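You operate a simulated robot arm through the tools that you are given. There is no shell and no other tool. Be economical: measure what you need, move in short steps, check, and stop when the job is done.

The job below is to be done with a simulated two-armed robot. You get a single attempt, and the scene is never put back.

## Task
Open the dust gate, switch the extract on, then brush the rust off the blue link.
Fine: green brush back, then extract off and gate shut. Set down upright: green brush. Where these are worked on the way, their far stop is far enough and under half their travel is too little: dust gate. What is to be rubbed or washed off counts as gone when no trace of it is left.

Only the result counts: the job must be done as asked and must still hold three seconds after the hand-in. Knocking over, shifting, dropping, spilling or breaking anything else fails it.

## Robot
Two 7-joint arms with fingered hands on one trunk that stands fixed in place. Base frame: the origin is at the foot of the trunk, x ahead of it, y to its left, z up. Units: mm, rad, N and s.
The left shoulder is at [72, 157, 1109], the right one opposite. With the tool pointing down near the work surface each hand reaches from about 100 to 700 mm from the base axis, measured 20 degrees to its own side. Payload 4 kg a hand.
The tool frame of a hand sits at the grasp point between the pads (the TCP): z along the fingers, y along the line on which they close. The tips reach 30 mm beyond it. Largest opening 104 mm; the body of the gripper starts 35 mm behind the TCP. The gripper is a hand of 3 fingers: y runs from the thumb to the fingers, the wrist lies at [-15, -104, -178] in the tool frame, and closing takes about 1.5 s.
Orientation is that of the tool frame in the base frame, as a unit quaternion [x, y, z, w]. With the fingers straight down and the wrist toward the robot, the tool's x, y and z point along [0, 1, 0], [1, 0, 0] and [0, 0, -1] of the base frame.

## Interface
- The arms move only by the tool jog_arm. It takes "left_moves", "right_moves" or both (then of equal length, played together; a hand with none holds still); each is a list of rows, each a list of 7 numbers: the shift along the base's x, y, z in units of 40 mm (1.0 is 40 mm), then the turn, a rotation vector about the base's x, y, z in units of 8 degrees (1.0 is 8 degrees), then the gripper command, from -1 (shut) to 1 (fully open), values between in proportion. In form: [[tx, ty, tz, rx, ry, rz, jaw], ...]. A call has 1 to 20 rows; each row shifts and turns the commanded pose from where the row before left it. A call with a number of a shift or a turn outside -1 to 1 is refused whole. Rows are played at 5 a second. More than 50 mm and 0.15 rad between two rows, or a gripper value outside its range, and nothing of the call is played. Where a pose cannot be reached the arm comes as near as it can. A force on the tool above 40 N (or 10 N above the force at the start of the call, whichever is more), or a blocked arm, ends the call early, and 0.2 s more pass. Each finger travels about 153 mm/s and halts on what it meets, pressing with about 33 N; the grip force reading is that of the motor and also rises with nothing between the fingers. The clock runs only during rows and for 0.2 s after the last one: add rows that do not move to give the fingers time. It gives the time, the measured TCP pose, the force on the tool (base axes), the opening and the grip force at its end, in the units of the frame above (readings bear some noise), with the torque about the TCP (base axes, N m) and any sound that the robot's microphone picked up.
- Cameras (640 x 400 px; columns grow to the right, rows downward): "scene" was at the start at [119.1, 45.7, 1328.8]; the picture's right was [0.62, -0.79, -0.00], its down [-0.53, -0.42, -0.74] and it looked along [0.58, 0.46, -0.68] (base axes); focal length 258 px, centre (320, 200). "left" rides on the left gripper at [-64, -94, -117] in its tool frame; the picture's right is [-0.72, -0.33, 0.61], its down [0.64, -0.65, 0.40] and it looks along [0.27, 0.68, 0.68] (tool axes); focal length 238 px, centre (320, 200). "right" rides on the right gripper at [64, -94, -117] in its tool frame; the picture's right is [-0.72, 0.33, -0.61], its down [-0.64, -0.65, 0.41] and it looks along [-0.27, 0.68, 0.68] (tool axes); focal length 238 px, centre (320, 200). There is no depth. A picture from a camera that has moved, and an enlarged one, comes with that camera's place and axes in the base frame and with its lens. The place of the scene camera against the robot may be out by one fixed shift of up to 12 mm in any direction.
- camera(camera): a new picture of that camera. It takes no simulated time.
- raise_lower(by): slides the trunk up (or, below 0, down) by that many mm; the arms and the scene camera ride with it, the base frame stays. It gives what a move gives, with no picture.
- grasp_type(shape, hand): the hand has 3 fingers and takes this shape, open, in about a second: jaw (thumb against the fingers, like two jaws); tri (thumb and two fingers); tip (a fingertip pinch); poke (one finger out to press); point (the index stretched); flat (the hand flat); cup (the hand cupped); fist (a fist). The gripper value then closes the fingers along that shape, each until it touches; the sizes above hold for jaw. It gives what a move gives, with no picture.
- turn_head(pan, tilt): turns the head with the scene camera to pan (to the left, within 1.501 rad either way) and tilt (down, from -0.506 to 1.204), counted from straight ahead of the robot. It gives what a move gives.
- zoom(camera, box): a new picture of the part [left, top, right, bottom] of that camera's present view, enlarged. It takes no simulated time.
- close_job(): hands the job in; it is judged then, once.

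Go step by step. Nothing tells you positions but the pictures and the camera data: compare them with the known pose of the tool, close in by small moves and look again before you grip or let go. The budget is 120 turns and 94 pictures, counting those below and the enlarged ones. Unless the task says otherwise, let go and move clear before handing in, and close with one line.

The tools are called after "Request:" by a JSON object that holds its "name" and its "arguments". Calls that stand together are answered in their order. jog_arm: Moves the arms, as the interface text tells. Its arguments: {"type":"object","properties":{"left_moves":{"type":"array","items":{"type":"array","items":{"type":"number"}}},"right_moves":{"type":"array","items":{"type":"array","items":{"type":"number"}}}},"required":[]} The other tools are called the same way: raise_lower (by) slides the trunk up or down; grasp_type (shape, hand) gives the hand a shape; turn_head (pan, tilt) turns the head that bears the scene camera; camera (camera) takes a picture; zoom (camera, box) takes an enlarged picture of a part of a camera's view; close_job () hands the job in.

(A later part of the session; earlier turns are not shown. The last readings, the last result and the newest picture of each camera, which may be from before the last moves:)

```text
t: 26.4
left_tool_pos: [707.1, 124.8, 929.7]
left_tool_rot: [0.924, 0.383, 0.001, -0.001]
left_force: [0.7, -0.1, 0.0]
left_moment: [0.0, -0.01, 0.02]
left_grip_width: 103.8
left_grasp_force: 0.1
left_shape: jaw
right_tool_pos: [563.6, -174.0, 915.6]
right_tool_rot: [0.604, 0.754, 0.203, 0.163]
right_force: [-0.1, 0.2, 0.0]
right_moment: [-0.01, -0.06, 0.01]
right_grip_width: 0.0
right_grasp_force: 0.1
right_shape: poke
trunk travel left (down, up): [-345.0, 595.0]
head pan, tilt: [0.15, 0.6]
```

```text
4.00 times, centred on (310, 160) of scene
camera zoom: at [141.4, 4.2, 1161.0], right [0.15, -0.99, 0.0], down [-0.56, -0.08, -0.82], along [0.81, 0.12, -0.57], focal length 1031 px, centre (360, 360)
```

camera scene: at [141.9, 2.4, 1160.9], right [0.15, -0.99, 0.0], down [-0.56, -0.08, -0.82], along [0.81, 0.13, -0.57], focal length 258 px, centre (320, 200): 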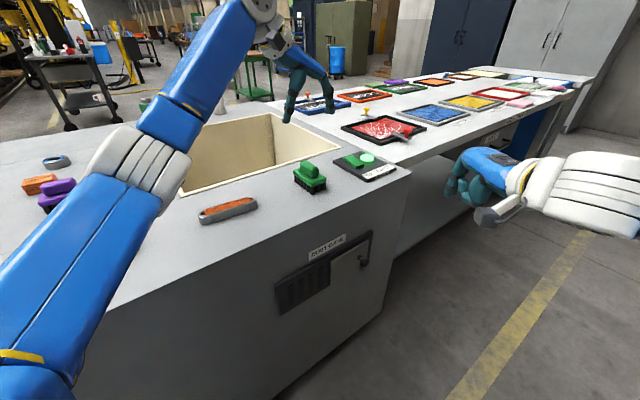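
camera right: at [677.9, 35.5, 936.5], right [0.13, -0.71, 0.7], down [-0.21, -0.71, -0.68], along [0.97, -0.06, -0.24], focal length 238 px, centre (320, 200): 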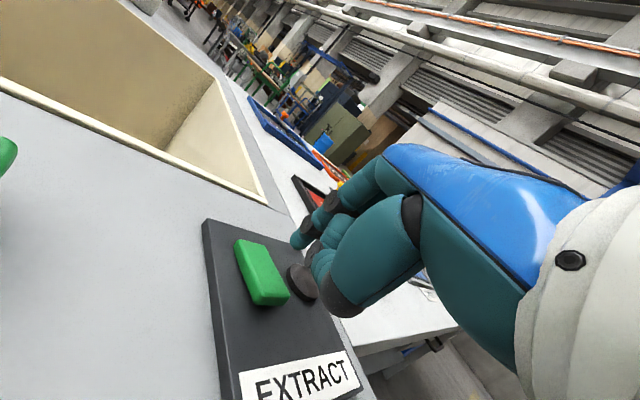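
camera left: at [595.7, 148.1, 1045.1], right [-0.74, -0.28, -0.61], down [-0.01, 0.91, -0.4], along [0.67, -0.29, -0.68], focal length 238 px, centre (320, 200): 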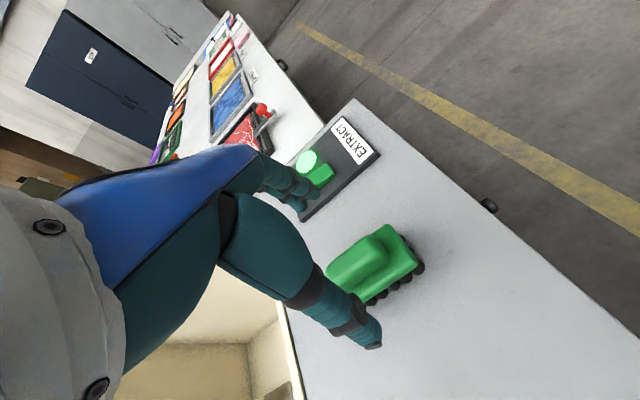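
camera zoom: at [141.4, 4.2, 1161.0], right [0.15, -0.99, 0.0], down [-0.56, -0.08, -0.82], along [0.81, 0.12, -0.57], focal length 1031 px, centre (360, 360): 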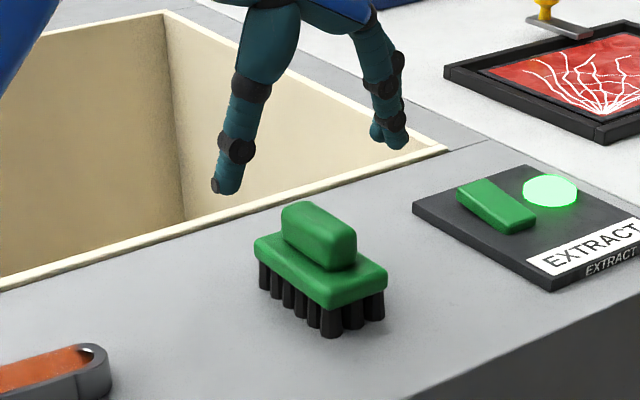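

Straight down is nearly right, so I'll shift 4 mm and descend to around z = 890.

Request:
{"name": "jog_arm", "arguments": {"left_moves": [[0.08, -0.07, -0.5, 0, 0, 0, 1], [0, 0, -0.5, 0, 0, 0, 1]]}}

Request:
{"name": "camera", "arguments": {"camera": "left"}}

Request:
{"name": "zoom", "arguments": {"camera": "scene", "box": [250, 110, 370, 210]}}

```text
t: 27.0
left_tool_pos: [711.9, 124.5, 888.5]
left_tool_rot: [0.924, 0.381, 0.0, 0.0]
left_force: [0.8, 0.1, 0.0]
left_moment: [-0.02, -0.02, 0.01]
left_grip_width: 103.6
left_grasp_force: 0.1
left_shape: jaw
right_tool_pos: [563.7, -173.8, 916.2]
right_tool_rot: [0.603, 0.754, 0.203, 0.162]
right_force: [0.1, 1.0, 0.0]
right_moment: [-0.02, -0.01, -0.03]
right_grip_width: 0.0
right_grasp_force: 0.0
right_shape: poke
trunk travel left (down, up): [-345.0, 595.0]
head pan, tilt: [0.15, 0.6]
```

```text
59 pictures are left
camera left: at [600.0, 145.6, 1004.8], right [-0.74, -0.28, -0.61], down [-0.01, 0.91, -0.4], along [0.67, -0.29, -0.68], focal length 238 px, centre (320, 200)
```

left: 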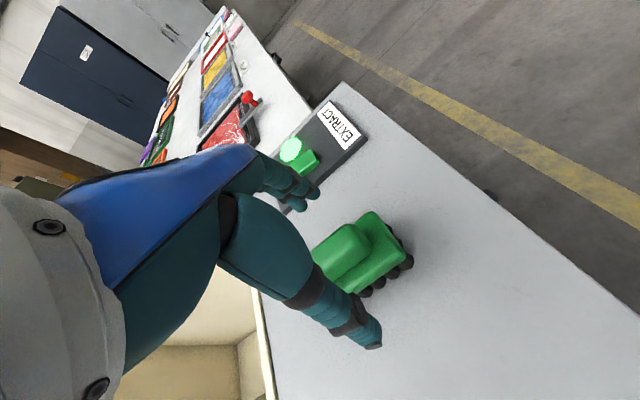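

```text
4.00 times, centred on (310, 160) of scene
camera zoom: at [141.8, 4.7, 1160.9], right [0.15, -0.99, 0.0], down [-0.56, -0.08, -0.82], along [0.81, 0.12, -0.57], focal length 1031 px, centre (360, 360)
```

zoom: 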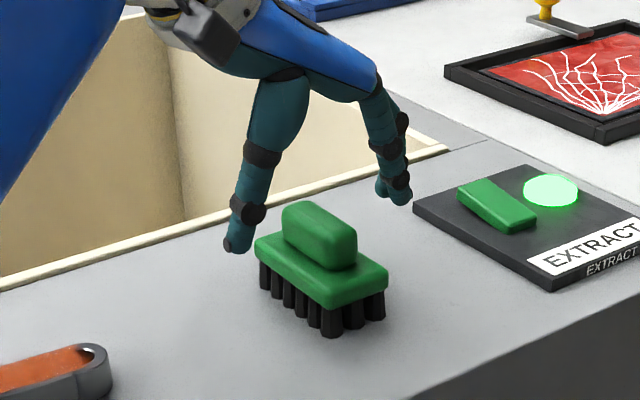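

The fingers straddle the handle well. I'll go down 5 mm more and close.

Request:
{"name": "jog_arm", "arguments": {"left_moves": [[-0.06, -0.06, -0.12, 0, 0, 0, 1], [0, 0, 0, 0, 0, 0, 0.2], [0, 0, 0, 0, 0, 0, -0.4], [0, 0, 0, 0, 0, 0, -1], [0, 0, 0, 0, 0, 0, -1], [0, 0, 0, 0, 0, 0, -1], [0, 0, 0, 0, 0, 0, -1]]}}

Request:
{"name": "zoom", "arguments": {"camera": "scene", "box": [250, 110, 370, 210]}}

Request:
{"name": "camera", "arguments": {"camera": "left"}}

```text
t: 28.6
left_tool_pos: [709.4, 121.5, 884.0]
left_tool_rot: [0.924, 0.383, -0.001, 0.0]
left_force: [-0.2, -0.1, -0.2]
left_moment: [-0.02, 0.01, -0.02]
left_grip_width: 20.0
left_grasp_force: 33.2
left_shape: jaw
right_tool_pos: [564.5, -173.2, 916.1]
right_tool_rot: [0.603, 0.754, 0.203, 0.162]
right_force: [-0.6, 0.8, -0.1]
right_moment: [-0.02, 0.0, 0.01]
right_grip_width: 0.2
right_grasp_force: 0.1
right_shape: poke
trunk travel left (down, up): [-345.0, 595.0]
head pan, tilt: [0.15, 0.6]
```

```text
4.00 times, centred on (310, 160) of scene
camera zoom: at [141.7, 4.5, 1160.9], right [0.15, -0.99, 0.0], down [-0.56, -0.08, -0.82], along [0.81, 0.12, -0.57], focal length 1031 px, centre (360, 360)
```

zoom: 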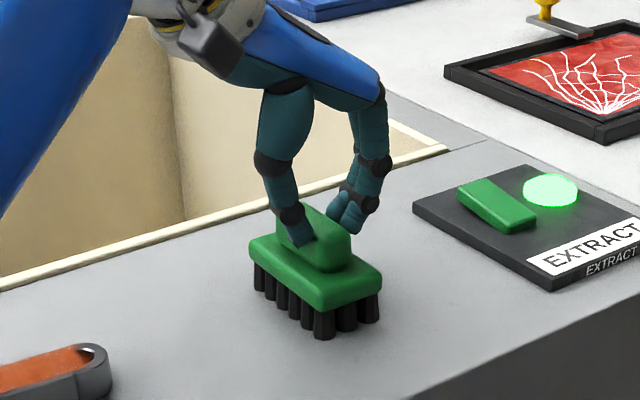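

```text
56 pictures are left
camera left: at [597.2, 143.1, 1000.4], right [-0.74, -0.28, -0.61], down [-0.01, 0.91, -0.4], along [0.67, -0.29, -0.68], focal length 238 px, centre (320, 200)
```

left: 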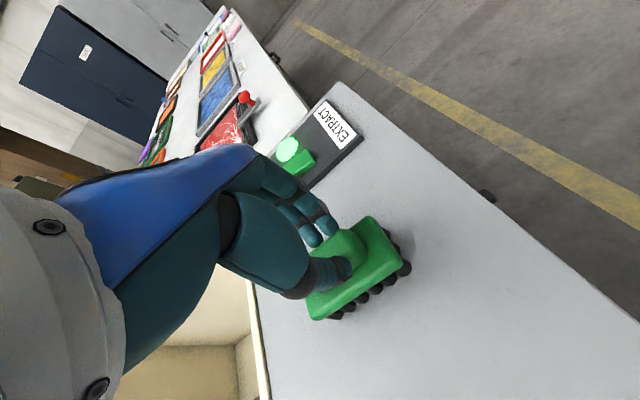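

The brush is gripped (20 mm). Its return pose is TCP ≈ (712, 119, 884). I'll lift it and carry it toward the blue link.

Request:
{"name": "jog_arm", "arguments": {"left_moves": [[0, 0, 0.3, 0, 0, 0, -1], [0, 0, 0.8, 0, 0, 0, -1], [0, 0, 0.9, 0, 0, 0, -1], [-0.75, 0.75, 0, 0, 0, 0, -1], [-0.75, 0.75, 0, 0, 0, 0, -1], [-0.75, 0.75, 0, 0, 0, 0, -1], [-0.75, 0.75, 0, 0, 0, 0, -1], [-0.75, 0.75, 0, 0, 0, 0, -1]]}}

Request:
{"name": "turn_head", "arguments": {"pan": 0.667, "tilt": 0.742}}

Request:
{"name": "camera", "arguments": {"camera": "scene"}}

Request:
{"name": "camera", "arguments": {"camera": "left"}}

```text
t: 30.4
left_tool_pos: [554.7, 272.5, 961.8]
left_tool_rot: [0.924, 0.383, 0.0, 0.0]
left_force: [-0.2, 0.3, -0.9]
left_moment: [-0.02, 0.04, 0.03]
left_grip_width: 19.8
left_grasp_force: 32.9
left_shape: jaw
right_tool_pos: [563.4, -171.4, 916.6]
right_tool_rot: [0.603, 0.754, 0.202, 0.164]
right_force: [-1.5, 0.6, 1.2]
right_moment: [-0.01, -0.01, -0.04]
right_grip_width: 0.0
right_grasp_force: 0.1
right_shape: poke
trunk travel left (down, up): [-345.0, 595.0]
head pan, tilt: [0.15, 0.6]
```

```text
t: 31.4
left_tool_pos: [557.4, 269.9, 961.6]
left_tool_rot: [0.924, 0.384, 0.0, 0.001]
left_force: [-1.1, 0.4, -1.5]
left_moment: [-0.02, 0.04, 0.02]
left_grip_width: 20.2
left_grasp_force: 33.2
left_shape: jaw
right_tool_pos: [563.7, -173.4, 916.9]
right_tool_rot: [0.603, 0.754, 0.202, 0.162]
right_force: [-0.2, -1.0, 0.3]
right_moment: [0.02, 0.01, 0.01]
right_grip_width: 0.2
right_grasp_force: 0.2
right_shape: poke
trunk travel left (down, up): [-345.0, 595.0]
head pan, tilt: [0.667, 0.742]
```

```text
55 pictures are left
camera scene: at [119.3, 43.7, 1148.9], right [0.62, -0.79, 0.0], down [-0.53, -0.42, -0.74], along [0.58, 0.46, -0.68], focal length 258 px, centre (320, 200)
```

scene: 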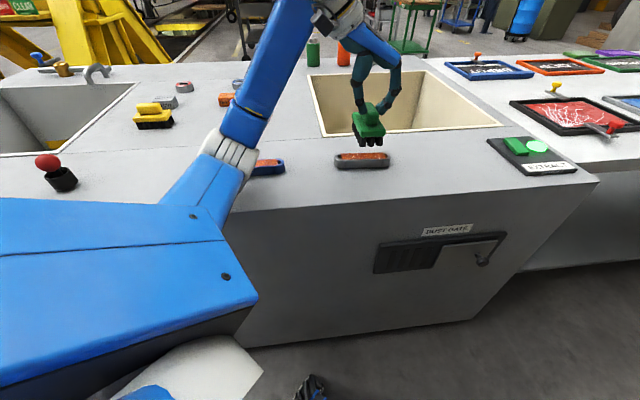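

```text
54 pictures are left
camera left: at [445.0, 291.8, 1077.2], right [-0.74, -0.28, -0.61], down [-0.01, 0.91, -0.4], along [0.67, -0.29, -0.68], focal length 238 px, centre (320, 200)
```

left: 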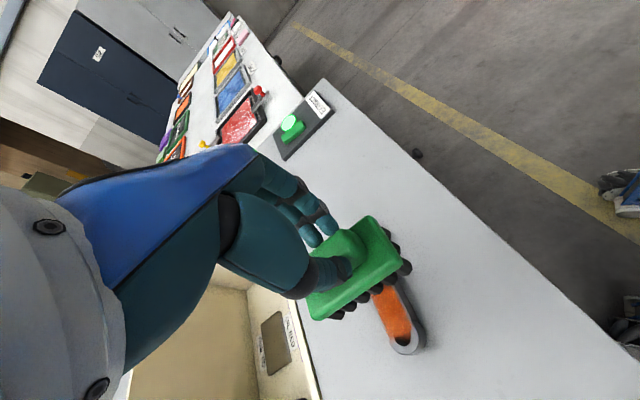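

The blue link's centre is near (393, 450), parallel to the bench edge. I'll carry the brush to above it.

Request:
{"name": "jog_arm", "arguments": {"left_moves": [[-0.683, 0.75, 0, 0, 0, 0, -1], [-0.683, 0.75, 0, 0, 0, 0, -1], [-0.683, 0.75, 0, 0, 0, 0, -1], [-0.683, 0.75, 0, 0, 0, 0, -1], [-0.683, 0.75, 0, 0, 0, 0, -1], [-0.683, 0.75, 0, 0, 0, 0, -1]]}}

Request:
{"name": "turn_head", "arguments": {"pan": 0.9, "tilt": 0.8}}

Request:
{"name": "camera", "arguments": {"camera": "scene"}}

Request:
{"name": "camera", "arguments": {"camera": "left"}}

```text
t: 32.8
left_tool_pos: [391.4, 454.3, 962.7]
left_tool_rot: [0.924, 0.383, 0.001, 0.001]
left_force: [-0.2, 0.0, -1.5]
left_moment: [-0.04, 0.02, -0.01]
left_grip_width: 20.1
left_grasp_force: 32.3
left_shape: jaw
right_tool_pos: [564.0, -171.0, 917.0]
right_tool_rot: [0.603, 0.754, 0.202, 0.163]
right_force: [-0.2, -0.1, 0.1]
right_moment: [0.02, 0.0, -0.02]
right_grip_width: 0.2
right_grasp_force: 0.1
right_shape: poke
trunk travel left (down, up): [-345.0, 595.0]
head pan, tilt: [0.667, 0.742]
```

```text
t: 33.5
left_tool_pos: [392.4, 452.2, 964.1]
left_tool_rot: [0.924, 0.383, 0.0, 0.001]
left_force: [0.4, 0.0, -1.8]
left_moment: [-0.03, 0.02, 0.04]
left_grip_width: 20.0
left_grasp_force: 33.0
left_shape: jaw
right_tool_pos: [564.7, -171.6, 917.0]
right_tool_rot: [0.603, 0.754, 0.202, 0.162]
right_force: [-0.1, 0.6, 0.0]
right_moment: [0.02, 0.01, 0.02]
right_grip_width: 0.4
right_grasp_force: 0.1
right_shape: poke
trunk travel left (down, up): [-345.0, 595.0]
head pan, tilt: [0.901, 0.799]
```

```text
53 pictures are left
camera scene: at [103.4, 56.3, 1144.2], right [0.78, -0.62, 0.0], down [-0.45, -0.56, -0.7], along [0.43, 0.55, -0.72], focal length 258 px, centre (320, 200)
```

scene: 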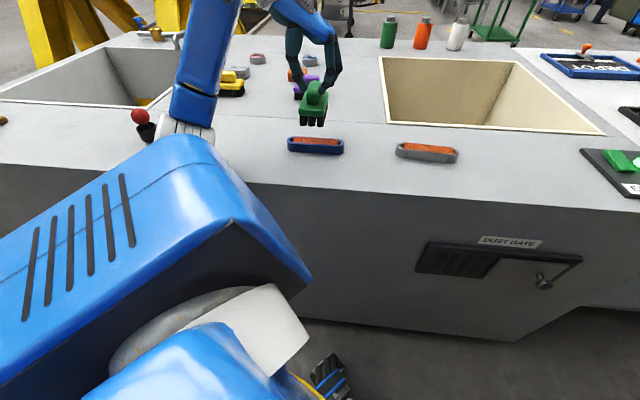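

```text
52 pictures are left
camera left: at [281.5, 473.8, 1079.4], right [-0.74, -0.28, -0.61], down [-0.01, 0.91, -0.41], along [0.67, -0.29, -0.68], focal length 238 px, centre (320, 200)
```

left: 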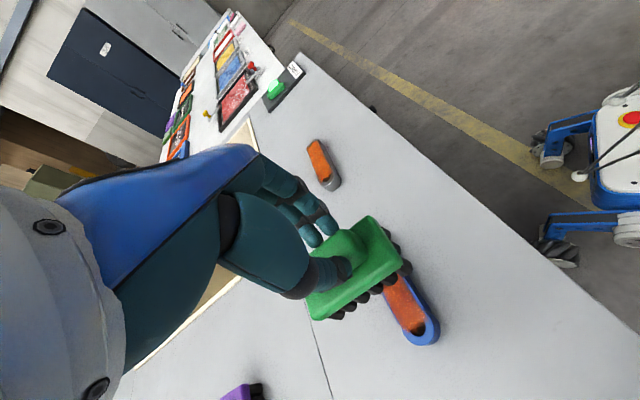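

The brush is directly over the link. I'll descend to just above it and then feel for contact in small steps.

Request:
{"name": "jog_arm", "arguments": {"left_moves": [[0, 0, -0.6, 0, 0, 0, -1], [0, 0, -0.55, 0, 0, 0, -1], [0, 0, 0, 0, 0, 0, -1]]}}

Request:
{"name": "zoom", "arguments": {"camera": "scene", "box": [240, 60, 400, 160]}}

```text
t: 34.5
left_tool_pos: [381.2, 435.6, 946.5]
left_tool_rot: [0.921, 0.388, 0.029, -0.03]
left_force: [-0.3, 0.1, 5.8]
left_moment: [0.23, 0.22, 0.04]
left_grip_width: 20.2
left_grasp_force: 32.9
left_shape: jaw
right_tool_pos: [556.7, -191.6, 913.0]
right_tool_rot: [0.602, 0.754, 0.209, 0.158]
right_force: [-0.3, -1.0, 0.6]
right_moment: [0.04, 0.01, 0.07]
right_grip_width: 0.0
right_grasp_force: 0.1
right_shape: poke
trunk travel left (down, up): [-345.0, 595.0]
head pan, tilt: [0.901, 0.799]
stopped in row 3 (left hand): the arm was blocked; the commanded pose is now the measured one
```

```text
4.00 times, centred on (320, 110) of scene
camera zoom: at [102.2, 30.5, 1144.0], right [0.79, -0.62, -0.01], down [-0.45, -0.55, -0.71], along [0.43, 0.56, -0.71], focal length 1031 px, centre (320, 560)
```

zoom: 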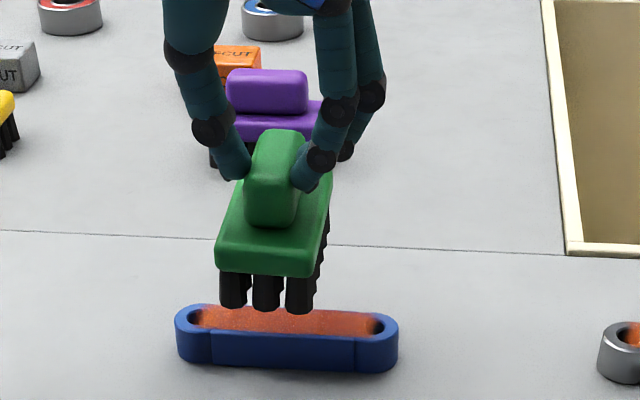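

The left arm was blocked, most likely the elbow touching the bench. I'll lift the hand back up and then raise the trunk to give the elbow room.

Request:
{"name": "jog_arm", "arguments": {"left_moves": [[0.1, 0.2, 0.6, 0, 0, 0, -1], [0.15, 0.2, 0.6, 0, 0, 0, -1], [0, 0, 0, 0, 0, 0, -1]]}}

Request:
{"name": "camera", "arguments": {"camera": "scene"}}

```text
t: 35.3
left_tool_pos: [396.9, 461.6, 988.8]
left_tool_rot: [0.921, 0.387, 0.022, -0.022]
left_force: [0.4, -0.8, -1.3]
left_moment: [0.01, -0.02, -0.01]
left_grip_width: 20.1
left_grasp_force: 32.7
left_shape: jaw
right_tool_pos: [561.0, -180.1, 914.6]
right_tool_rot: [0.602, 0.755, 0.205, 0.161]
right_force: [0.3, -0.4, -0.1]
right_moment: [-0.03, -0.01, 0.03]
right_grip_width: 0.0
right_grasp_force: 0.0
right_shape: poke
trunk travel left (down, up): [-345.0, 595.0]
head pan, tilt: [0.901, 0.799]
```

```text
50 pictures are left
camera scene: at [103.4, 45.9, 1144.4], right [0.78, -0.62, -0.01], down [-0.45, -0.56, -0.7], along [0.43, 0.55, -0.71], focal length 258 px, centre (320, 200)
```

scene: 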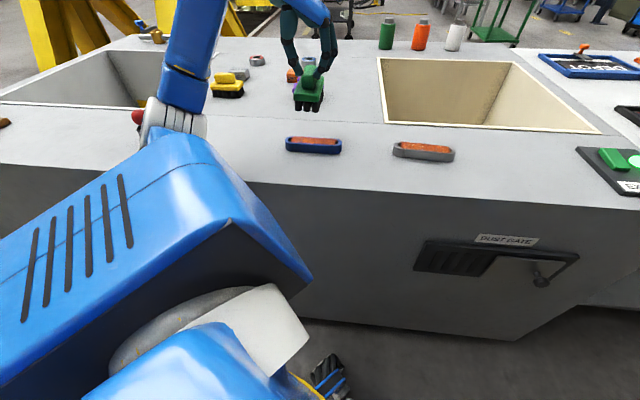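

Request:
{"name": "raise_lower", "arguments": {"by": 150}}

Request:
{"name": "camera", "arguments": {"camera": "scene"}}

```text
t: 37.1
left_tool_pos: [396.6, 471.4, 1133.7]
left_tool_rot: [0.922, 0.387, 0.021, -0.019]
left_force: [-0.1, 0.2, -1.8]
left_moment: [0.03, -0.02, -0.02]
left_grip_width: 20.3
left_grasp_force: 33.1
left_shape: jaw
right_tool_pos: [560.4, -172.3, 1067.5]
right_tool_rot: [0.601, 0.756, 0.203, 0.163]
right_force: [0.5, 0.9, 1.0]
right_moment: [0.02, 0.01, 0.05]
right_grip_width: 0.2
right_grasp_force: 0.0
right_shape: poke
trunk travel left (down, up): [-495.0, 445.0]
head pan, tilt: [0.901, 0.799]
```

```text
49 pictures are left
camera scene: at [103.6, 57.4, 1294.1], right [0.78, -0.62, 0.0], down [-0.45, -0.56, -0.7], along [0.43, 0.55, -0.72], focal length 258 px, centre (320, 200)
```

scene: 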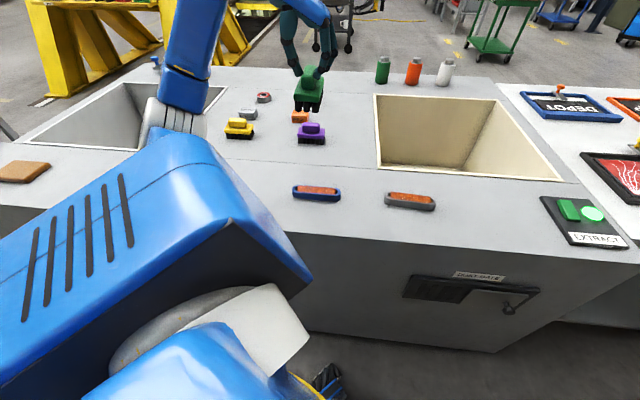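

The head is back at its normal pose. I'll level the hand and lower it over the link while watching the elbow.

Request:
{"name": "jog_arm", "arguments": {"left_moves": [[-0.02, -0.15, -0.6, -0.12, 0.06, 0, -1], [-0.02, -0.15, -0.6, -0.12, 0.06, 0, -1], [-0.02, -0.15, -0.6, -0.12, 0.06, 0, -1], [0, 0, -0.6, 0, 0, 0, -1], [0, 0, -0.6, 0, 0, 0, -1], [0, 0, -0.6, 0, 0, 0, -1], [0, 0, -0.6, 0, 0, 0, -1]]}}

Request:
{"name": "camera", "arguments": {"camera": "scene"}}

```text
t: 38.7
left_tool_pos: [394.5, 451.1, 964.2]
left_tool_rot: [0.922, 0.388, -0.001, 0.0]
left_force: [0.4, 0.3, -0.7]
left_moment: [-0.05, 0.01, -0.01]
left_grip_width: 20.2
left_grasp_force: 33.0
left_shape: jaw
right_tool_pos: [559.4, -173.2, 1067.3]
right_tool_rot: [0.602, 0.755, 0.202, 0.163]
right_force: [0.2, 0.5, 0.1]
right_moment: [0.0, 0.01, 0.0]
right_grip_width: 0.0
right_grasp_force: 0.2
right_shape: poke
trunk travel left (down, up): [-495.0, 445.0]
head pan, tilt: [0.901, 0.799]
```

```text
48 pictures are left
camera scene: at [103.3, 56.8, 1294.2], right [0.78, -0.62, 0.0], down [-0.45, -0.56, -0.7], along [0.43, 0.55, -0.72], focal length 258 px, centre (320, 200)
```

scene: 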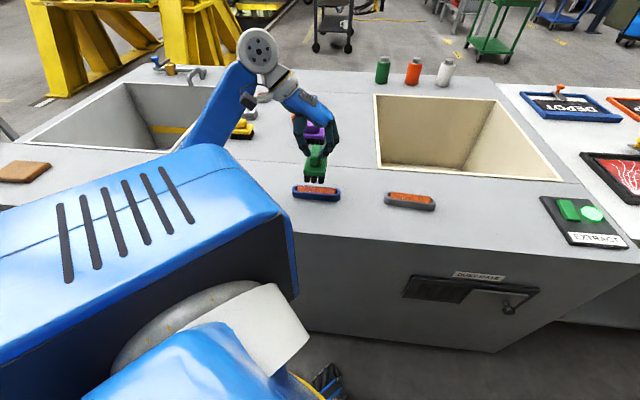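

No contact so far and the elbow seems clear. I'll continue down carefully.

Request:
{"name": "jog_arm", "arguments": {"left_moves": [[0, 0, -0.5, 0, 0, 0, -1], [0, 0, -0.5, 0, 0, 0, -1], [0, 0, 0, 0, 0, 0, -1]]}}

Request:
{"name": "zoom", "arguments": {"camera": "scene", "box": [260, 120, 380, 220]}}

```text
t: 39.5
left_tool_pos: [393.2, 451.8, 925.5]
left_tool_rot: [0.922, 0.387, 0.0, 0.0]
left_force: [0.1, 0.0, -1.0]
left_moment: [0.0, 0.06, 0.02]
left_grip_width: 20.0
left_grasp_force: 33.0
left_shape: jaw
right_tool_pos: [560.1, -172.5, 1067.6]
right_tool_rot: [0.601, 0.756, 0.202, 0.163]
right_force: [-0.1, 0.7, 0.7]
right_moment: [0.03, 0.0, 0.02]
right_grip_width: 0.1
right_grasp_force: 0.1
right_shape: poke
trunk travel left (down, up): [-495.0, 445.0]
head pan, tilt: [0.901, 0.799]
```

```text
4.00 times, centred on (320, 170) of scene
camera zoom: at [103.4, 56.3, 1294.2], right [0.78, -0.62, 0.0], down [-0.45, -0.56, -0.7], along [0.43, 0.55, -0.72], focal length 1031 px, centre (320, 320)
```

zoom: 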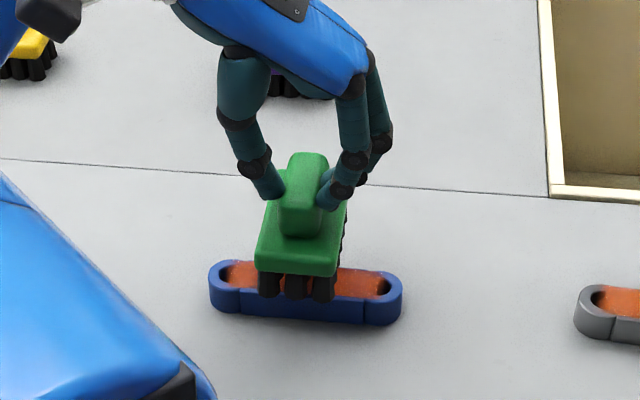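

The brush is centred over the link. I'll feel downward for contact.

Request:
{"name": "jog_arm", "arguments": {"left_moves": [[0, 0, -0.2, 0, 0, 0, -1], [0, 0, -0.15, 0, 0, 0, -1]]}}

Request:
{"name": "jog_arm", "arguments": {"left_moves": [[0, 0, -0.1, 0, 0, 0, -1]]}}

Request:
{"name": "zoom", "arguments": {"camera": "scene", "box": [260, 120, 380, 220]}}

```text
t: 40.1
left_tool_pos: [393.1, 451.4, 913.2]
left_tool_rot: [0.922, 0.387, -0.001, 0.001]
left_force: [0.9, -0.3, -1.0]
left_moment: [-0.01, 0.04, 0.0]
left_grip_width: 20.3
left_grasp_force: 33.1
left_shape: jaw
right_tool_pos: [561.4, -172.0, 1067.7]
right_tool_rot: [0.602, 0.755, 0.202, 0.164]
right_force: [-0.1, -0.2, -0.3]
right_moment: [-0.02, 0.03, -0.02]
right_grip_width: 0.2
right_grasp_force: 0.1
right_shape: poke
trunk travel left (down, up): [-495.0, 445.0]
head pan, tilt: [0.901, 0.799]
```

```text
t: 40.5
left_tool_pos: [394.6, 451.8, 908.9]
left_tool_rot: [0.922, 0.387, -0.001, 0.0]
left_force: [0.7, -0.5, -1.8]
left_moment: [-0.04, -0.01, 0.0]
left_grip_width: 20.1
left_grasp_force: 33.4
left_shape: jaw
right_tool_pos: [560.3, -173.0, 1067.2]
right_tool_rot: [0.601, 0.756, 0.203, 0.163]
right_force: [0.6, -0.5, -0.3]
right_moment: [0.04, 0.01, -0.01]
right_grip_width: 0.0
right_grasp_force: 0.3
right_shape: poke
trunk travel left (down, up): [-495.0, 445.0]
head pan, tilt: [0.901, 0.799]
```

```text
4.00 times, centred on (320, 170) of scene
camera zoom: at [103.2, 56.5, 1294.2], right [0.78, -0.62, 0.0], down [-0.45, -0.56, -0.7], along [0.43, 0.55, -0.72], focal length 1031 px, centre (320, 320)
```

zoom: 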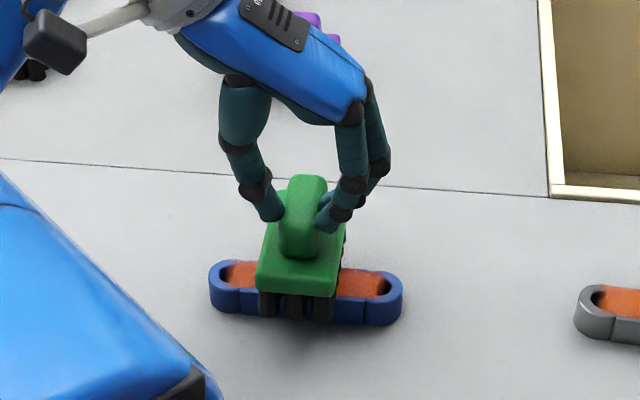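

Nearly down. I'll keep feeling in 3 mm steps.

Request:
{"name": "jog_arm", "arguments": {"left_moves": [[0, 0, -0.08, 0, 0, 0, -1]]}}

Request:
{"name": "jog_arm", "arguments": {"left_moves": [[0, 0, -0.06, 0, 0, 0, -1]]}}

```text
t: 40.9
left_tool_pos: [392.6, 452.5, 906.0]
left_tool_rot: [0.922, 0.388, 0.001, -0.001]
left_force: [0.8, 0.8, 2.9]
left_moment: [-0.03, -0.08, 0.03]
left_grip_width: 20.3
left_grasp_force: 32.5
left_shape: jaw
right_tool_pos: [558.6, -173.3, 1067.7]
right_tool_rot: [0.602, 0.755, 0.203, 0.164]
right_force: [0.9, -0.2, 0.5]
right_moment: [0.01, 0.0, 0.0]
right_grip_width: 0.0
right_grasp_force: 0.1
right_shape: poke
trunk travel left (down, up): [-495.0, 445.0]
head pan, tilt: [0.901, 0.799]
```

```text
t: 41.3
left_tool_pos: [391.6, 451.5, 905.5]
left_tool_rot: [0.922, 0.388, 0.002, 0.0]
left_force: [0.9, 1.1, 12.4]
left_moment: [0.04, -0.02, 0.01]
left_grip_width: 20.6
left_grasp_force: 33.1
left_shape: jaw
right_tool_pos: [558.4, -174.5, 1067.6]
right_tool_rot: [0.602, 0.755, 0.203, 0.163]
right_force: [0.0, -1.0, 0.8]
right_moment: [-0.01, 0.01, -0.01]
right_grip_width: 0.0
right_grasp_force: 0.0
right_shape: poke
trunk travel left (down, up): [-495.0, 445.0]
head pan, tilt: [0.901, 0.799]
```

Contact at z ≈ 905 with 12 N. I'll make one gentle stroke along the link and check that it stays put.

Request:
{"name": "jog_arm", "arguments": {"left_moves": [[0.2, -0.2, 0, 0, 0, 0, -1], [0.2, -0.2, 0, 0, 0, 0, -1], [-0.2, 0.2, 0, 0, 0, 0, -1], [-0.2, 0.2, 0, 0, 0, 0, -1]]}}

Request:
{"name": "zoom", "arguments": {"camera": "scene", "box": [260, 120, 380, 220]}}

```text
t: 42.3
left_tool_pos: [391.5, 448.9, 905.6]
left_tool_rot: [0.922, 0.387, 0.0, 0.0]
left_force: [2.5, -4.2, 15.3]
left_moment: [-0.1, -0.1, 0.0]
left_grip_width: 21.1
left_grasp_force: 33.5
left_shape: jaw
right_tool_pos: [559.5, -177.2, 1068.2]
right_tool_rot: [0.602, 0.755, 0.203, 0.162]
right_force: [-0.4, -0.1, 0.1]
right_moment: [0.03, -0.03, -0.01]
right_grip_width: 0.0
right_grasp_force: 0.0
right_shape: poke
trunk travel left (down, up): [-495.0, 445.0]
head pan, tilt: [0.901, 0.799]
```

```text
4.00 times, centred on (320, 170) of scene
camera zoom: at [101.2, 52.3, 1294.7], right [0.78, -0.62, 0.0], down [-0.45, -0.56, -0.7], along [0.43, 0.55, -0.72], focal length 1031 px, centre (320, 320)
```

zoom: 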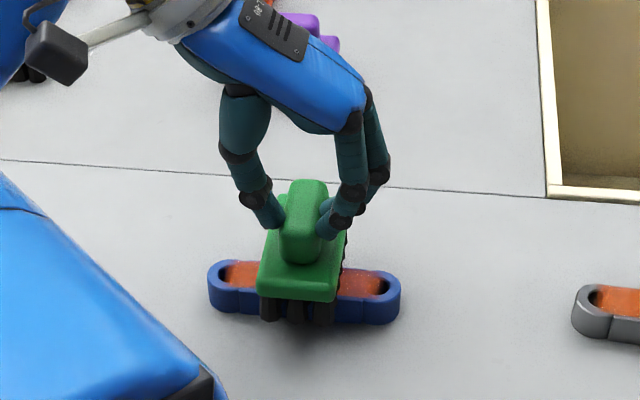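

The link stays put. Now I do longer strokes over the whole link.

Request:
{"name": "jog_arm", "arguments": {"left_moves": [[0.35, -0.35, 0, 0, 0, 0, -1], [0.35, -0.35, 0, 0, 0, 0, -1], [-0.35, 0.35, 0, 0, 0, 0, -1], [-0.35, 0.35, 0, 0, 0, 0, -1], [-0.35, 0.35, 0, 0, 0, 0, -1], [-0.35, 0.35, 0, 0, 0, 0, -1], [0.35, -0.35, 0, 0, 0, 0, -1], [0.35, -0.35, 0, 0, 0, 0, -1], [0.35, -0.35, 0, 0, 0, 0, -1], [0.35, -0.35, 0, 0, 0, 0, -1]]}}

Request:
{"name": "zoom", "arguments": {"camera": "scene", "box": [260, 120, 380, 220]}}

```text
t: 44.5
left_tool_pos: [419.2, 421.1, 904.1]
left_tool_rot: [0.921, 0.388, 0.001, 0.0]
left_force: [-3.1, 3.7, 18.0]
left_moment: [0.07, 0.11, 0.0]
left_grip_width: 21.4
left_grasp_force: 32.9
left_shape: jaw
right_tool_pos: [557.9, -174.1, 1068.4]
right_tool_rot: [0.602, 0.755, 0.203, 0.163]
right_force: [-0.3, 0.4, 0.7]
right_moment: [-0.01, 0.03, 0.02]
right_grip_width: 0.0
right_grasp_force: 0.0
right_shape: poke
trunk travel left (down, up): [-495.0, 445.0]
head pan, tilt: [0.901, 0.799]
```

```text
4.00 times, centred on (320, 170) of scene
camera zoom: at [100.1, 54.2, 1294.7], right [0.78, -0.62, 0.0], down [-0.44, -0.56, -0.7], along [0.43, 0.55, -0.72], focal length 1031 px, centre (320, 320)
```

zoom: 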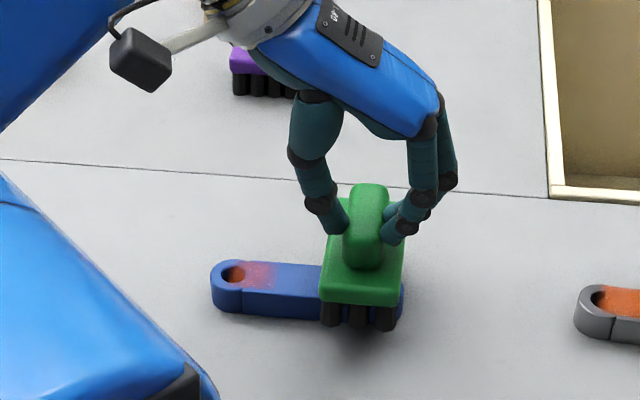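

Brushing works; some rust is left at the left end. I'll make longer strokes past both ends.

Request:
{"name": "jog_arm", "arguments": {"left_moves": [[0.25, -0.25, 0, 0, 0, 0, -1], [-0.35, 0.35, 0, 0, 0, 0, -1], [-0.35, 0.35, 0, 0, 0, 0, -1], [-0.35, 0.35, 0, 0, 0, 0, -1], [-0.35, 0.35, 0, 0, 0, 0, -1], [-0.35, 0.35, 0, 0, 0, 0, -1], [-0.2, 0.2, 0, 0, 0, 0, -1], [0.35, -0.35, 0, 0, 0, 0, -1], [0.35, -0.35, 0, 0, 0, 0, -1], [-0.35, 0.35, 0, 0, 0, 0, -1], [-0.35, 0.35, 0, 0, 0, 0, -1], [0.35, -0.35, 0, 0, 0, 0, -1], [0.35, -0.35, 0, 0, 0, 0, -1], [0.35, -0.35, 0, 0, 0, 0, -1], [0.35, -0.35, 0, 0, 0, 0, -1], [0.35, -0.35, 0, 0, 0, 0, -1]]}}

Request:
{"name": "zoom", "arguments": {"camera": "scene", "box": [260, 120, 380, 220]}}

```text
t: 47.9
left_tool_pos: [421.6, 420.7, 904.2]
left_tool_rot: [0.922, 0.388, 0.001, -0.001]
left_force: [-4.1, 3.9, 17.3]
left_moment: [0.16, 0.11, 0.0]
left_grip_width: 21.6
left_grasp_force: 32.6
left_shape: jaw
right_tool_pos: [559.0, -174.1, 1068.1]
right_tool_rot: [0.6, 0.756, 0.203, 0.162]
right_force: [-0.2, -0.8, -0.6]
right_moment: [0.04, 0.01, 0.0]
right_grip_width: 0.0
right_grasp_force: 0.1
right_shape: poke
trunk travel left (down, up): [-495.0, 445.0]
head pan, tilt: [0.901, 0.799]
```

```text
4.00 times, centred on (320, 170) of scene
camera zoom: at [100.1, 54.6, 1294.7], right [0.78, -0.62, 0.0], down [-0.44, -0.56, -0.7], along [0.43, 0.55, -0.72], focal length 1031 px, centre (320, 320)
```

zoom: 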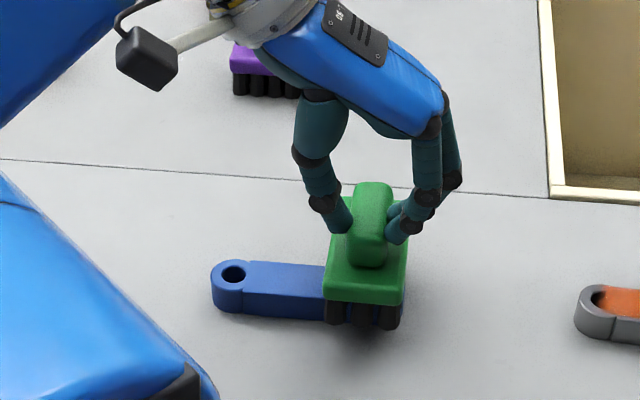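

The left half is clean. I'll do a few strokes over the right end, then lift and inspect.

Request:
{"name": "jog_arm", "arguments": {"left_moves": [[0.3, -0.3, 0, 0, 0, 0, -1], [-0.35, 0.35, 0, 0, 0, 0, -1], [-0.3, 0.3, 0, 0, 0, 0, -1], [0.35, -0.35, 0, 0, 0, 0, -1], [0.3, -0.3, 0, 0, 0, 0, -1], [-0.35, 0.35, 0, 0, 0, 0, -1], [-0.35, 0.35, 0, 0, 0, 0, -1], [0, 0, 0.4, 0, 0, 0, -1], [0, 0, 0.9, 0, 0, 0, -1], [0.7, -0.7, 0.4, 0, 0, 0, -1], [0.8, -0.8, 0, 0, 0, 0, -1]]}}

Request:
{"name": "zoom", "arguments": {"camera": "scene", "box": [270, 160, 350, 210]}}

Request:
{"name": "camera", "arguments": {"camera": "scene"}}

```text
t: 50.3
left_tool_pos: [470.2, 377.4, 970.8]
left_tool_rot: [0.922, 0.388, -0.003, -0.002]
left_force: [0.2, 0.1, -0.8]
left_moment: [0.03, 0.04, 0.02]
left_grip_width: 21.3
left_grasp_force: 33.2
left_shape: jaw
right_tool_pos: [562.5, -173.5, 1067.2]
right_tool_rot: [0.602, 0.755, 0.203, 0.162]
right_force: [0.7, -0.2, 0.4]
right_moment: [0.01, 0.02, -0.01]
right_grip_width: 0.1
right_grasp_force: 0.1
right_shape: poke
trunk travel left (down, up): [-495.0, 445.0]
head pan, tilt: [0.901, 0.799]
```

```text
8.00 times, centred on (310, 185) of scene
camera zoom: at [106.0, 55.2, 1294.0], right [0.78, -0.62, 0.0], down [-0.45, -0.56, -0.7], along [0.43, 0.55, -0.72], focal length 2063 px, centre (400, 320)
```

zoom: 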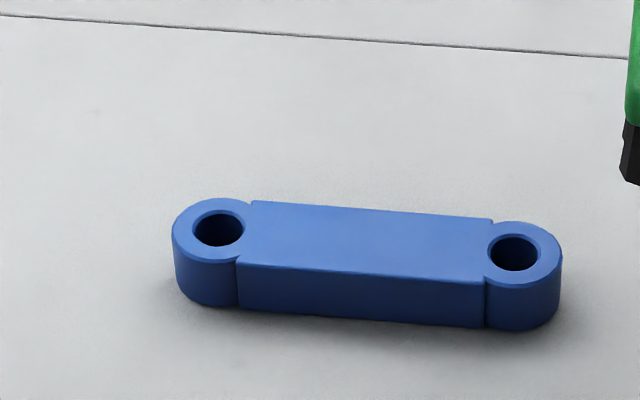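

```text
41 pictures are left
camera scene: at [106.0, 55.2, 1294.0], right [0.78, -0.62, 0.0], down [-0.45, -0.56, -0.7], along [0.43, 0.55, -0.72], focal length 258 px, centre (320, 200)
```

scene: 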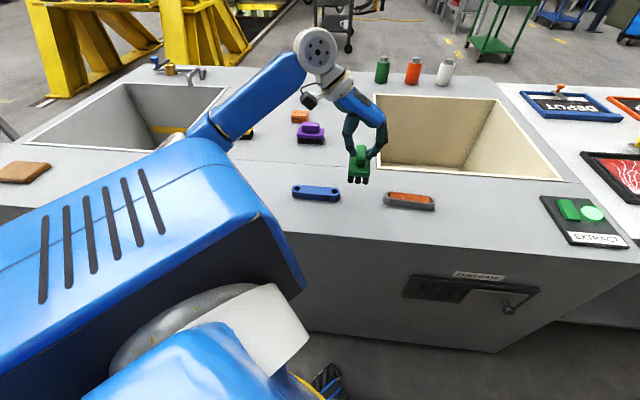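

The blue link is clean and hasn't moved. Now I take the brush back to above its place at (712, 119).

Request:
{"name": "jog_arm", "arguments": {"left_moves": [[0.756, -0.806, 0, 0, 0, -0.01, -1], [0.756, -0.806, 0, 0, 0, -0.01, -1], [0.756, -0.806, 0, 0, 0, -0.01, -1], [0.756, -0.806, 0, 0, 0, -0.01, -1], [0.756, -0.806, 0, 0, 0, -0.01, -1], [0.756, -0.806, 0, 0, 0, -0.01, -1], [0.756, -0.806, 0, 0, 0, -0.01, -1], [0.756, -0.806, 0, 0, 0, -0.01, -1], [0, 0, -0.9, 0, 0, 0, -1], [0, 0, -0.6, 0, 0, 0, -1]]}}

Request:
{"name": "turn_head", "arguments": {"pan": 0.4, "tilt": 0.742}}

Request:
{"name": "camera", "arguments": {"camera": "scene"}}

Request:
{"name": "camera", "arguments": {"camera": "left"}}

```text
t: 52.5
left_tool_pos: [709.0, 119.6, 913.2]
left_tool_rot: [0.924, 0.382, -0.001, 0.0]
left_force: [0.9, 0.2, -1.6]
left_moment: [-0.03, 0.02, -0.01]
left_grip_width: 21.6
left_grasp_force: 32.7
left_shape: jaw
right_tool_pos: [560.4, -172.7, 1067.3]
right_tool_rot: [0.601, 0.756, 0.202, 0.163]
right_force: [-0.4, -0.6, -0.4]
right_moment: [0.0, 0.0, -0.01]
right_grip_width: 0.0
right_grasp_force: 0.0
right_shape: poke
trunk travel left (down, up): [-495.0, 445.0]
head pan, tilt: [0.901, 0.799]
```

```text
t: 53.4
left_tool_pos: [708.7, 118.0, 913.0]
left_tool_rot: [0.924, 0.382, 0.0, -0.001]
left_force: [0.4, -0.5, -1.7]
left_moment: [0.01, 0.0, 0.03]
left_grip_width: 21.5
left_grasp_force: 32.6
left_shape: jaw
right_tool_pos: [560.2, -174.0, 1066.0]
right_tool_rot: [0.602, 0.755, 0.202, 0.163]
right_force: [0.1, 0.7, 0.0]
right_moment: [-0.03, 0.0, 0.02]
right_grip_width: 0.1
right_grasp_force: 0.0
right_shape: poke
trunk travel left (down, up): [-495.0, 445.0]
head pan, tilt: [0.4, 0.742]
```

```text
40 pictures are left
camera scene: at [131.3, 23.7, 1298.8], right [0.39, -0.92, 0.0], down [-0.62, -0.26, -0.74], along [0.68, 0.29, -0.68], focal length 258 px, centre (320, 200)
```

scene: 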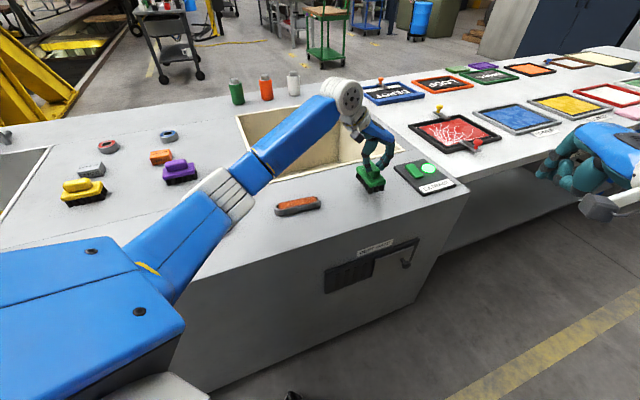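

```text
39 pictures are left
camera left: at [596.8, 139.6, 1029.5], right [-0.74, -0.28, -0.61], down [-0.01, 0.92, -0.4], along [0.67, -0.29, -0.68], focal length 238 px, centre (320, 200)
```

left: 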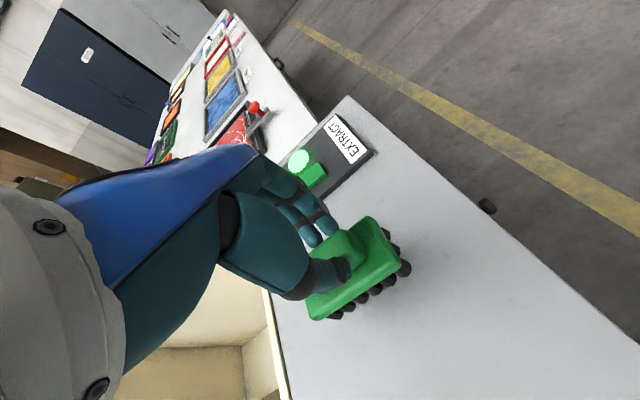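

The brush is over its spot. I'll lower it to the bench gently.

Request:
{"name": "jog_arm", "arguments": {"left_moves": [[0.07, 0.02, -0.4, 0, 0, 0, -1], [0, 0, -0.18, 0, 0, 0, -1], [0, 0, 0, 0, 0, 0, -1]]}}

Request:
{"name": "jog_arm", "arguments": {"left_moves": [[0, 0, -0.1, 0, 0, 0, -1]]}}

```text
t: 54.2
left_tool_pos: [711.0, 120.9, 889.2]
left_tool_rot: [0.924, 0.383, -0.001, -0.001]
left_force: [-0.4, 0.0, -1.1]
left_moment: [0.02, -0.04, 0.0]
left_grip_width: 21.1
left_grasp_force: 32.6
left_shape: jaw
right_tool_pos: [561.4, -174.1, 1066.4]
right_tool_rot: [0.602, 0.755, 0.203, 0.164]
right_force: [-0.6, 0.3, 0.1]
right_moment: [0.03, 0.01, -0.03]
right_grip_width: 0.0
right_grasp_force: 0.0
right_shape: poke
trunk travel left (down, up): [-495.0, 445.0]
head pan, tilt: [0.4, 0.742]
```

```text
t: 54.6
left_tool_pos: [711.6, 119.6, 884.3]
left_tool_rot: [0.924, 0.383, -0.001, -0.001]
left_force: [0.3, 0.2, -1.8]
left_moment: [0.0, 0.05, -0.02]
left_grip_width: 21.6
left_grasp_force: 33.3
left_shape: jaw
right_tool_pos: [561.0, -174.3, 1067.2]
right_tool_rot: [0.603, 0.755, 0.201, 0.163]
right_force: [0.2, -1.1, -0.5]
right_moment: [0.01, 0.04, 0.03]
right_grip_width: 0.1
right_grasp_force: 0.0
right_shape: poke
trunk travel left (down, up): [-495.0, 445.0]
head pan, tilt: [0.4, 0.742]
```

Request:
{"name": "jog_arm", "arguments": {"left_moves": [[0, 0, -0.07, 0, 0, 0, -1]]}}

Request:
{"name": "zoom", "arguments": {"camera": "scene", "box": [330, 130, 450, 205]}}

```text
t: 55.0
left_tool_pos: [710.1, 120.5, 883.2]
left_tool_rot: [0.924, 0.382, 0.0, -0.001]
left_force: [-0.1, 0.6, 3.4]
left_moment: [-0.01, -0.02, 0.03]
left_grip_width: 21.6
left_grasp_force: 32.9
left_shape: jaw
right_tool_pos: [558.8, -173.9, 1067.9]
right_tool_rot: [0.602, 0.755, 0.203, 0.163]
right_force: [-0.5, -0.1, 0.3]
right_moment: [0.01, 0.01, 0.03]
right_grip_width: 0.3
right_grasp_force: 0.0
right_shape: poke
trunk travel left (down, up): [-495.0, 445.0]
head pan, tilt: [0.4, 0.742]
```

```text
5.33 times, centred on (390, 168) of scene
camera zoom: at [130.2, 23.7, 1299.0], right [0.39, -0.92, 0.0], down [-0.62, -0.26, -0.74], along [0.68, 0.29, -0.68], focal length 1375 px, centre (-53, 373)
```

zoom: 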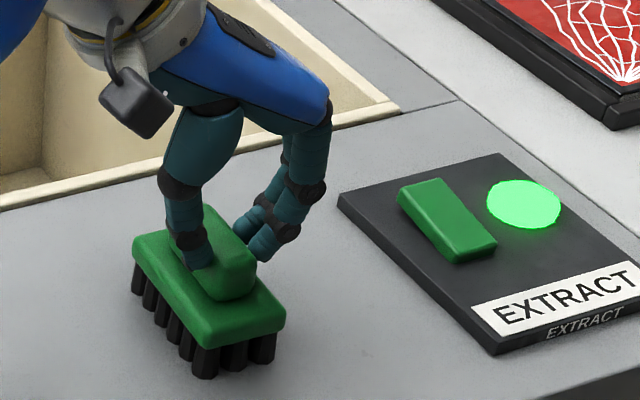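

The brush is standing on the bench. I'll open the fingers and lift straight up.

Request:
{"name": "jog_arm", "arguments": {"left_moves": [[0, 0, 0, 0, 0, 0, -0.4], [0, 0, 0, 0, 0, 0, 0.2], [0, 0, 0, 0, 0, 0, 1], [0, 0, 0, 0, 0, 0, 1], [0, 0, 0, 0, 0, 0, 1], [0, 0, 0.5, 0, 0, 0, 1], [0, 0, 0.9, 0, 0, 0, 1], [0, 0, 1, 0, 0, 0, 1]]}}

Request:
{"name": "zoom", "arguments": {"camera": "scene", "box": [330, 130, 450, 205]}}

```text
t: 56.8
left_tool_pos: [710.1, 118.7, 978.0]
left_tool_rot: [0.924, 0.382, 0.0, 0.0]
left_force: [0.4, -0.5, 0.3]
left_moment: [0.0, 0.01, 0.02]
left_grip_width: 103.9
left_grasp_force: 0.0
left_shape: jaw
right_tool_pos: [560.6, -175.4, 1067.5]
right_tool_rot: [0.602, 0.755, 0.202, 0.163]
right_force: [0.2, 0.1, 0.8]
right_moment: [0.03, 0.0, 0.01]
right_grip_width: 0.3
right_grasp_force: 0.1
right_shape: poke
trunk travel left (down, up): [-495.0, 445.0]
head pan, tilt: [0.4, 0.742]
```

```text
5.33 times, centred on (390, 168) of scene
camera zoom: at [130.5, 23.0, 1298.9], right [0.39, -0.92, 0.0], down [-0.62, -0.26, -0.74], along [0.68, 0.29, -0.68], focal length 1375 px, centre (-53, 373)
```

zoom: 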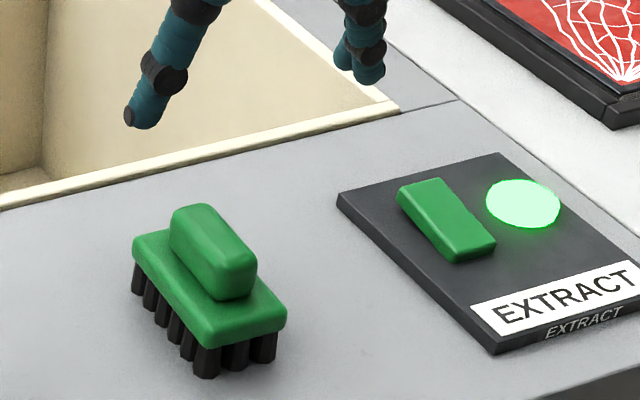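

The brush stands upright in its place. Now the left hand moves away and the right finger goes back over the extract button.

Request:
{"name": "jog_arm", "arguments": {"left_moves": [[0, 0, 0.6, 0, 0, 0, 1], [-0.7, 0.7, 0.4, 0, 0, 0, 1], [-0.7, 0.7, 0.4, 0, 0, 0, 1], [-0.7, 0.7, 0.4, 0, 0, 0, 1], [-0.7, 0.7, 0.4, 0, 0, 0, 1], [-0.7, 0.7, 0.4, 0, 0, 0, 1]]}}

Request:
{"name": "jog_arm", "arguments": {"right_moves": [[0.69, 0.56, -0.57, 0, 0, 0, -1], [0.69, 0.56, -0.57, 0, 0, 0, -1], [0.69, 0.56, -0.57, 0, 0, 0, -1], [0.69, 0.56, -0.57, 0, 0, 0, -1], [0.69, 0.56, -0.57, 0, 0, 0, -1], [0.69, 0.56, -0.57, 0, 0, 0, -1], [0.85, 0.43, -0.25, 0, 0, 0, -1], [0.85, 0.43, -0.25, 0, 0, 0, -1], [0.85, 0.43, -0.25, 0, 0, 0, -1]]}}

Request:
{"name": "camera", "arguments": {"camera": "right"}}

```text
t: 58.2
left_tool_pos: [568.8, 261.0, 1080.1]
left_tool_rot: [0.924, 0.382, -0.001, 0.001]
left_force: [-1.0, 0.0, -0.2]
left_moment: [0.03, 0.03, -0.03]
left_grip_width: 103.8
left_grasp_force: 0.1
left_shape: jaw
right_tool_pos: [559.3, -173.0, 1067.7]
right_tool_rot: [0.601, 0.756, 0.203, 0.164]
right_force: [-0.4, -0.1, 0.3]
right_moment: [0.02, 0.0, -0.08]
right_grip_width: 0.0
right_grasp_force: 0.0
right_shape: poke
trunk travel left (down, up): [-495.0, 445.0]
head pan, tilt: [0.4, 0.742]
```

```text
t: 60.2
left_tool_pos: [571.2, 262.5, 1080.5]
left_tool_rot: [0.924, 0.383, -0.002, 0.0]
left_force: [0.2, -0.1, 0.0]
left_moment: [0.01, 0.0, 0.02]
left_grip_width: 104.0
left_grasp_force: 0.1
left_shape: jaw
right_tool_pos: [830.6, 15.2, 899.6]
right_tool_rot: [0.6, 0.757, 0.202, 0.163]
right_force: [-0.6, 0.9, 0.3]
right_moment: [-0.03, -0.01, -0.03]
right_grip_width: 0.0
right_grasp_force: 0.1
right_shape: poke
trunk travel left (down, up): [-495.0, 445.0]
head pan, tilt: [0.4, 0.742]
```

```text
36 pictures are left
camera right: at [677.9, 46.8, 953.4], right [0.14, -0.7, 0.7], down [-0.21, -0.71, -0.67], along [0.97, -0.05, -0.24], focal length 238 px, centre (320, 200)
```

right: 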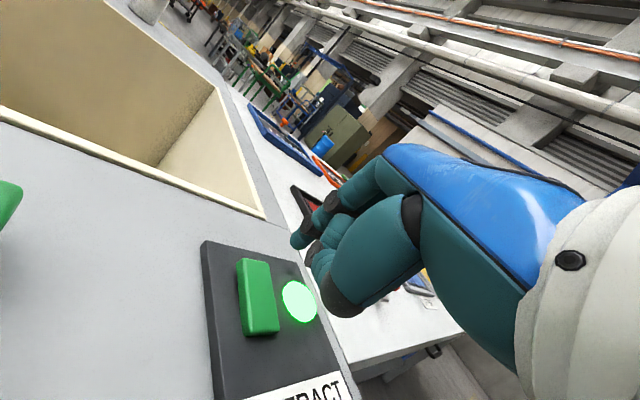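

Request:
{"name": "jog_arm", "arguments": {"right_moves": [[-0.05, -0.1, -0.5, 0, 0, 0, -1], [0, 0, -0.55, 0, 0, 0, -1]]}}

Request:
{"name": "zoom", "arguments": {"camera": "right", "box": [220, 190, 380, 290]}}

```text
t: 60.8
left_tool_pos: [570.3, 261.2, 1079.4]
left_tool_rot: [0.924, 0.382, -0.001, 0.0]
left_force: [0.0, -0.4, 0.1]
left_moment: [0.02, -0.01, 0.03]
left_grip_width: 103.9
left_grasp_force: 0.1
left_shape: jaw
right_tool_pos: [827.6, 10.9, 856.8]
right_tool_rot: [0.602, 0.755, 0.202, 0.164]
right_force: [-0.1, -0.6, -0.6]
right_moment: [-0.02, 0.06, 0.0]
right_grip_width: 0.1
right_grasp_force: 0.1
right_shape: poke
trunk travel left (down, up): [-495.0, 445.0]
head pan, tilt: [0.4, 0.742]
```

```text
4.00 times, centred on (300, 240) of right
camera zoom: at [675.7, 40.8, 911.6], right [0.14, -0.7, 0.7], down [-0.21, -0.71, -0.67], along [0.97, -0.05, -0.24], focal length 953 px, centre (400, 40)
```

zoom: 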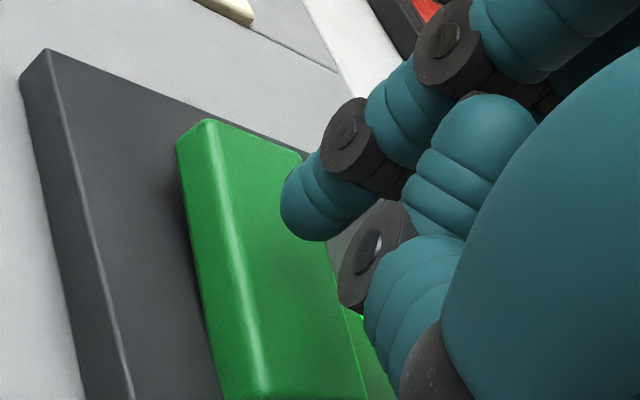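

The green part is a rocker: its far end now stands higher. To switch off I should press the far end, so I'll rise a little, shift 14 mm inward along the rocker and press.

Request:
{"name": "jog_arm", "arguments": {"right_moves": [[0, 0, 0.2, 0, 0, 0, -1], [0.25, 0.25, 0, 0, 0, 0, -1], [0, 0, -0.15, 0, 0, 0, -1]]}}

Request:
{"name": "zoom", "arguments": {"camera": "right", "box": [220, 190, 380, 290]}}

```text
t: 61.6
left_tool_pos: [570.4, 261.8, 1080.5]
left_tool_rot: [0.924, 0.383, -0.002, 0.0]
left_force: [-0.3, -0.4, 0.1]
left_moment: [0.02, -0.03, 0.01]
left_grip_width: 103.9
left_grasp_force: 0.1
left_shape: jaw
right_tool_pos: [837.1, 20.9, 860.4]
right_tool_rot: [0.601, 0.755, 0.203, 0.163]
right_force: [-0.9, 0.4, -0.1]
right_moment: [0.02, 0.01, -0.04]
right_grip_width: 0.2
right_grasp_force: 0.0
right_shape: poke
trunk travel left (down, up): [-495.0, 445.0]
head pan, tilt: [0.4, 0.742]
```

```text
4.00 times, centred on (300, 240) of right
camera zoom: at [684.8, 51.7, 914.7], right [0.14, -0.7, 0.7], down [-0.21, -0.71, -0.67], along [0.97, -0.05, -0.24], focal length 953 px, centre (400, 40)
```

zoom: 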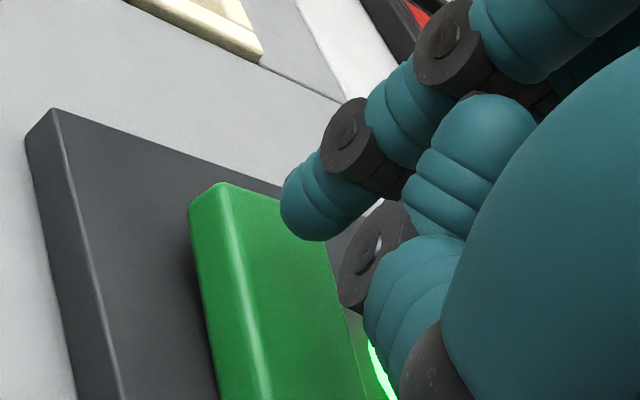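

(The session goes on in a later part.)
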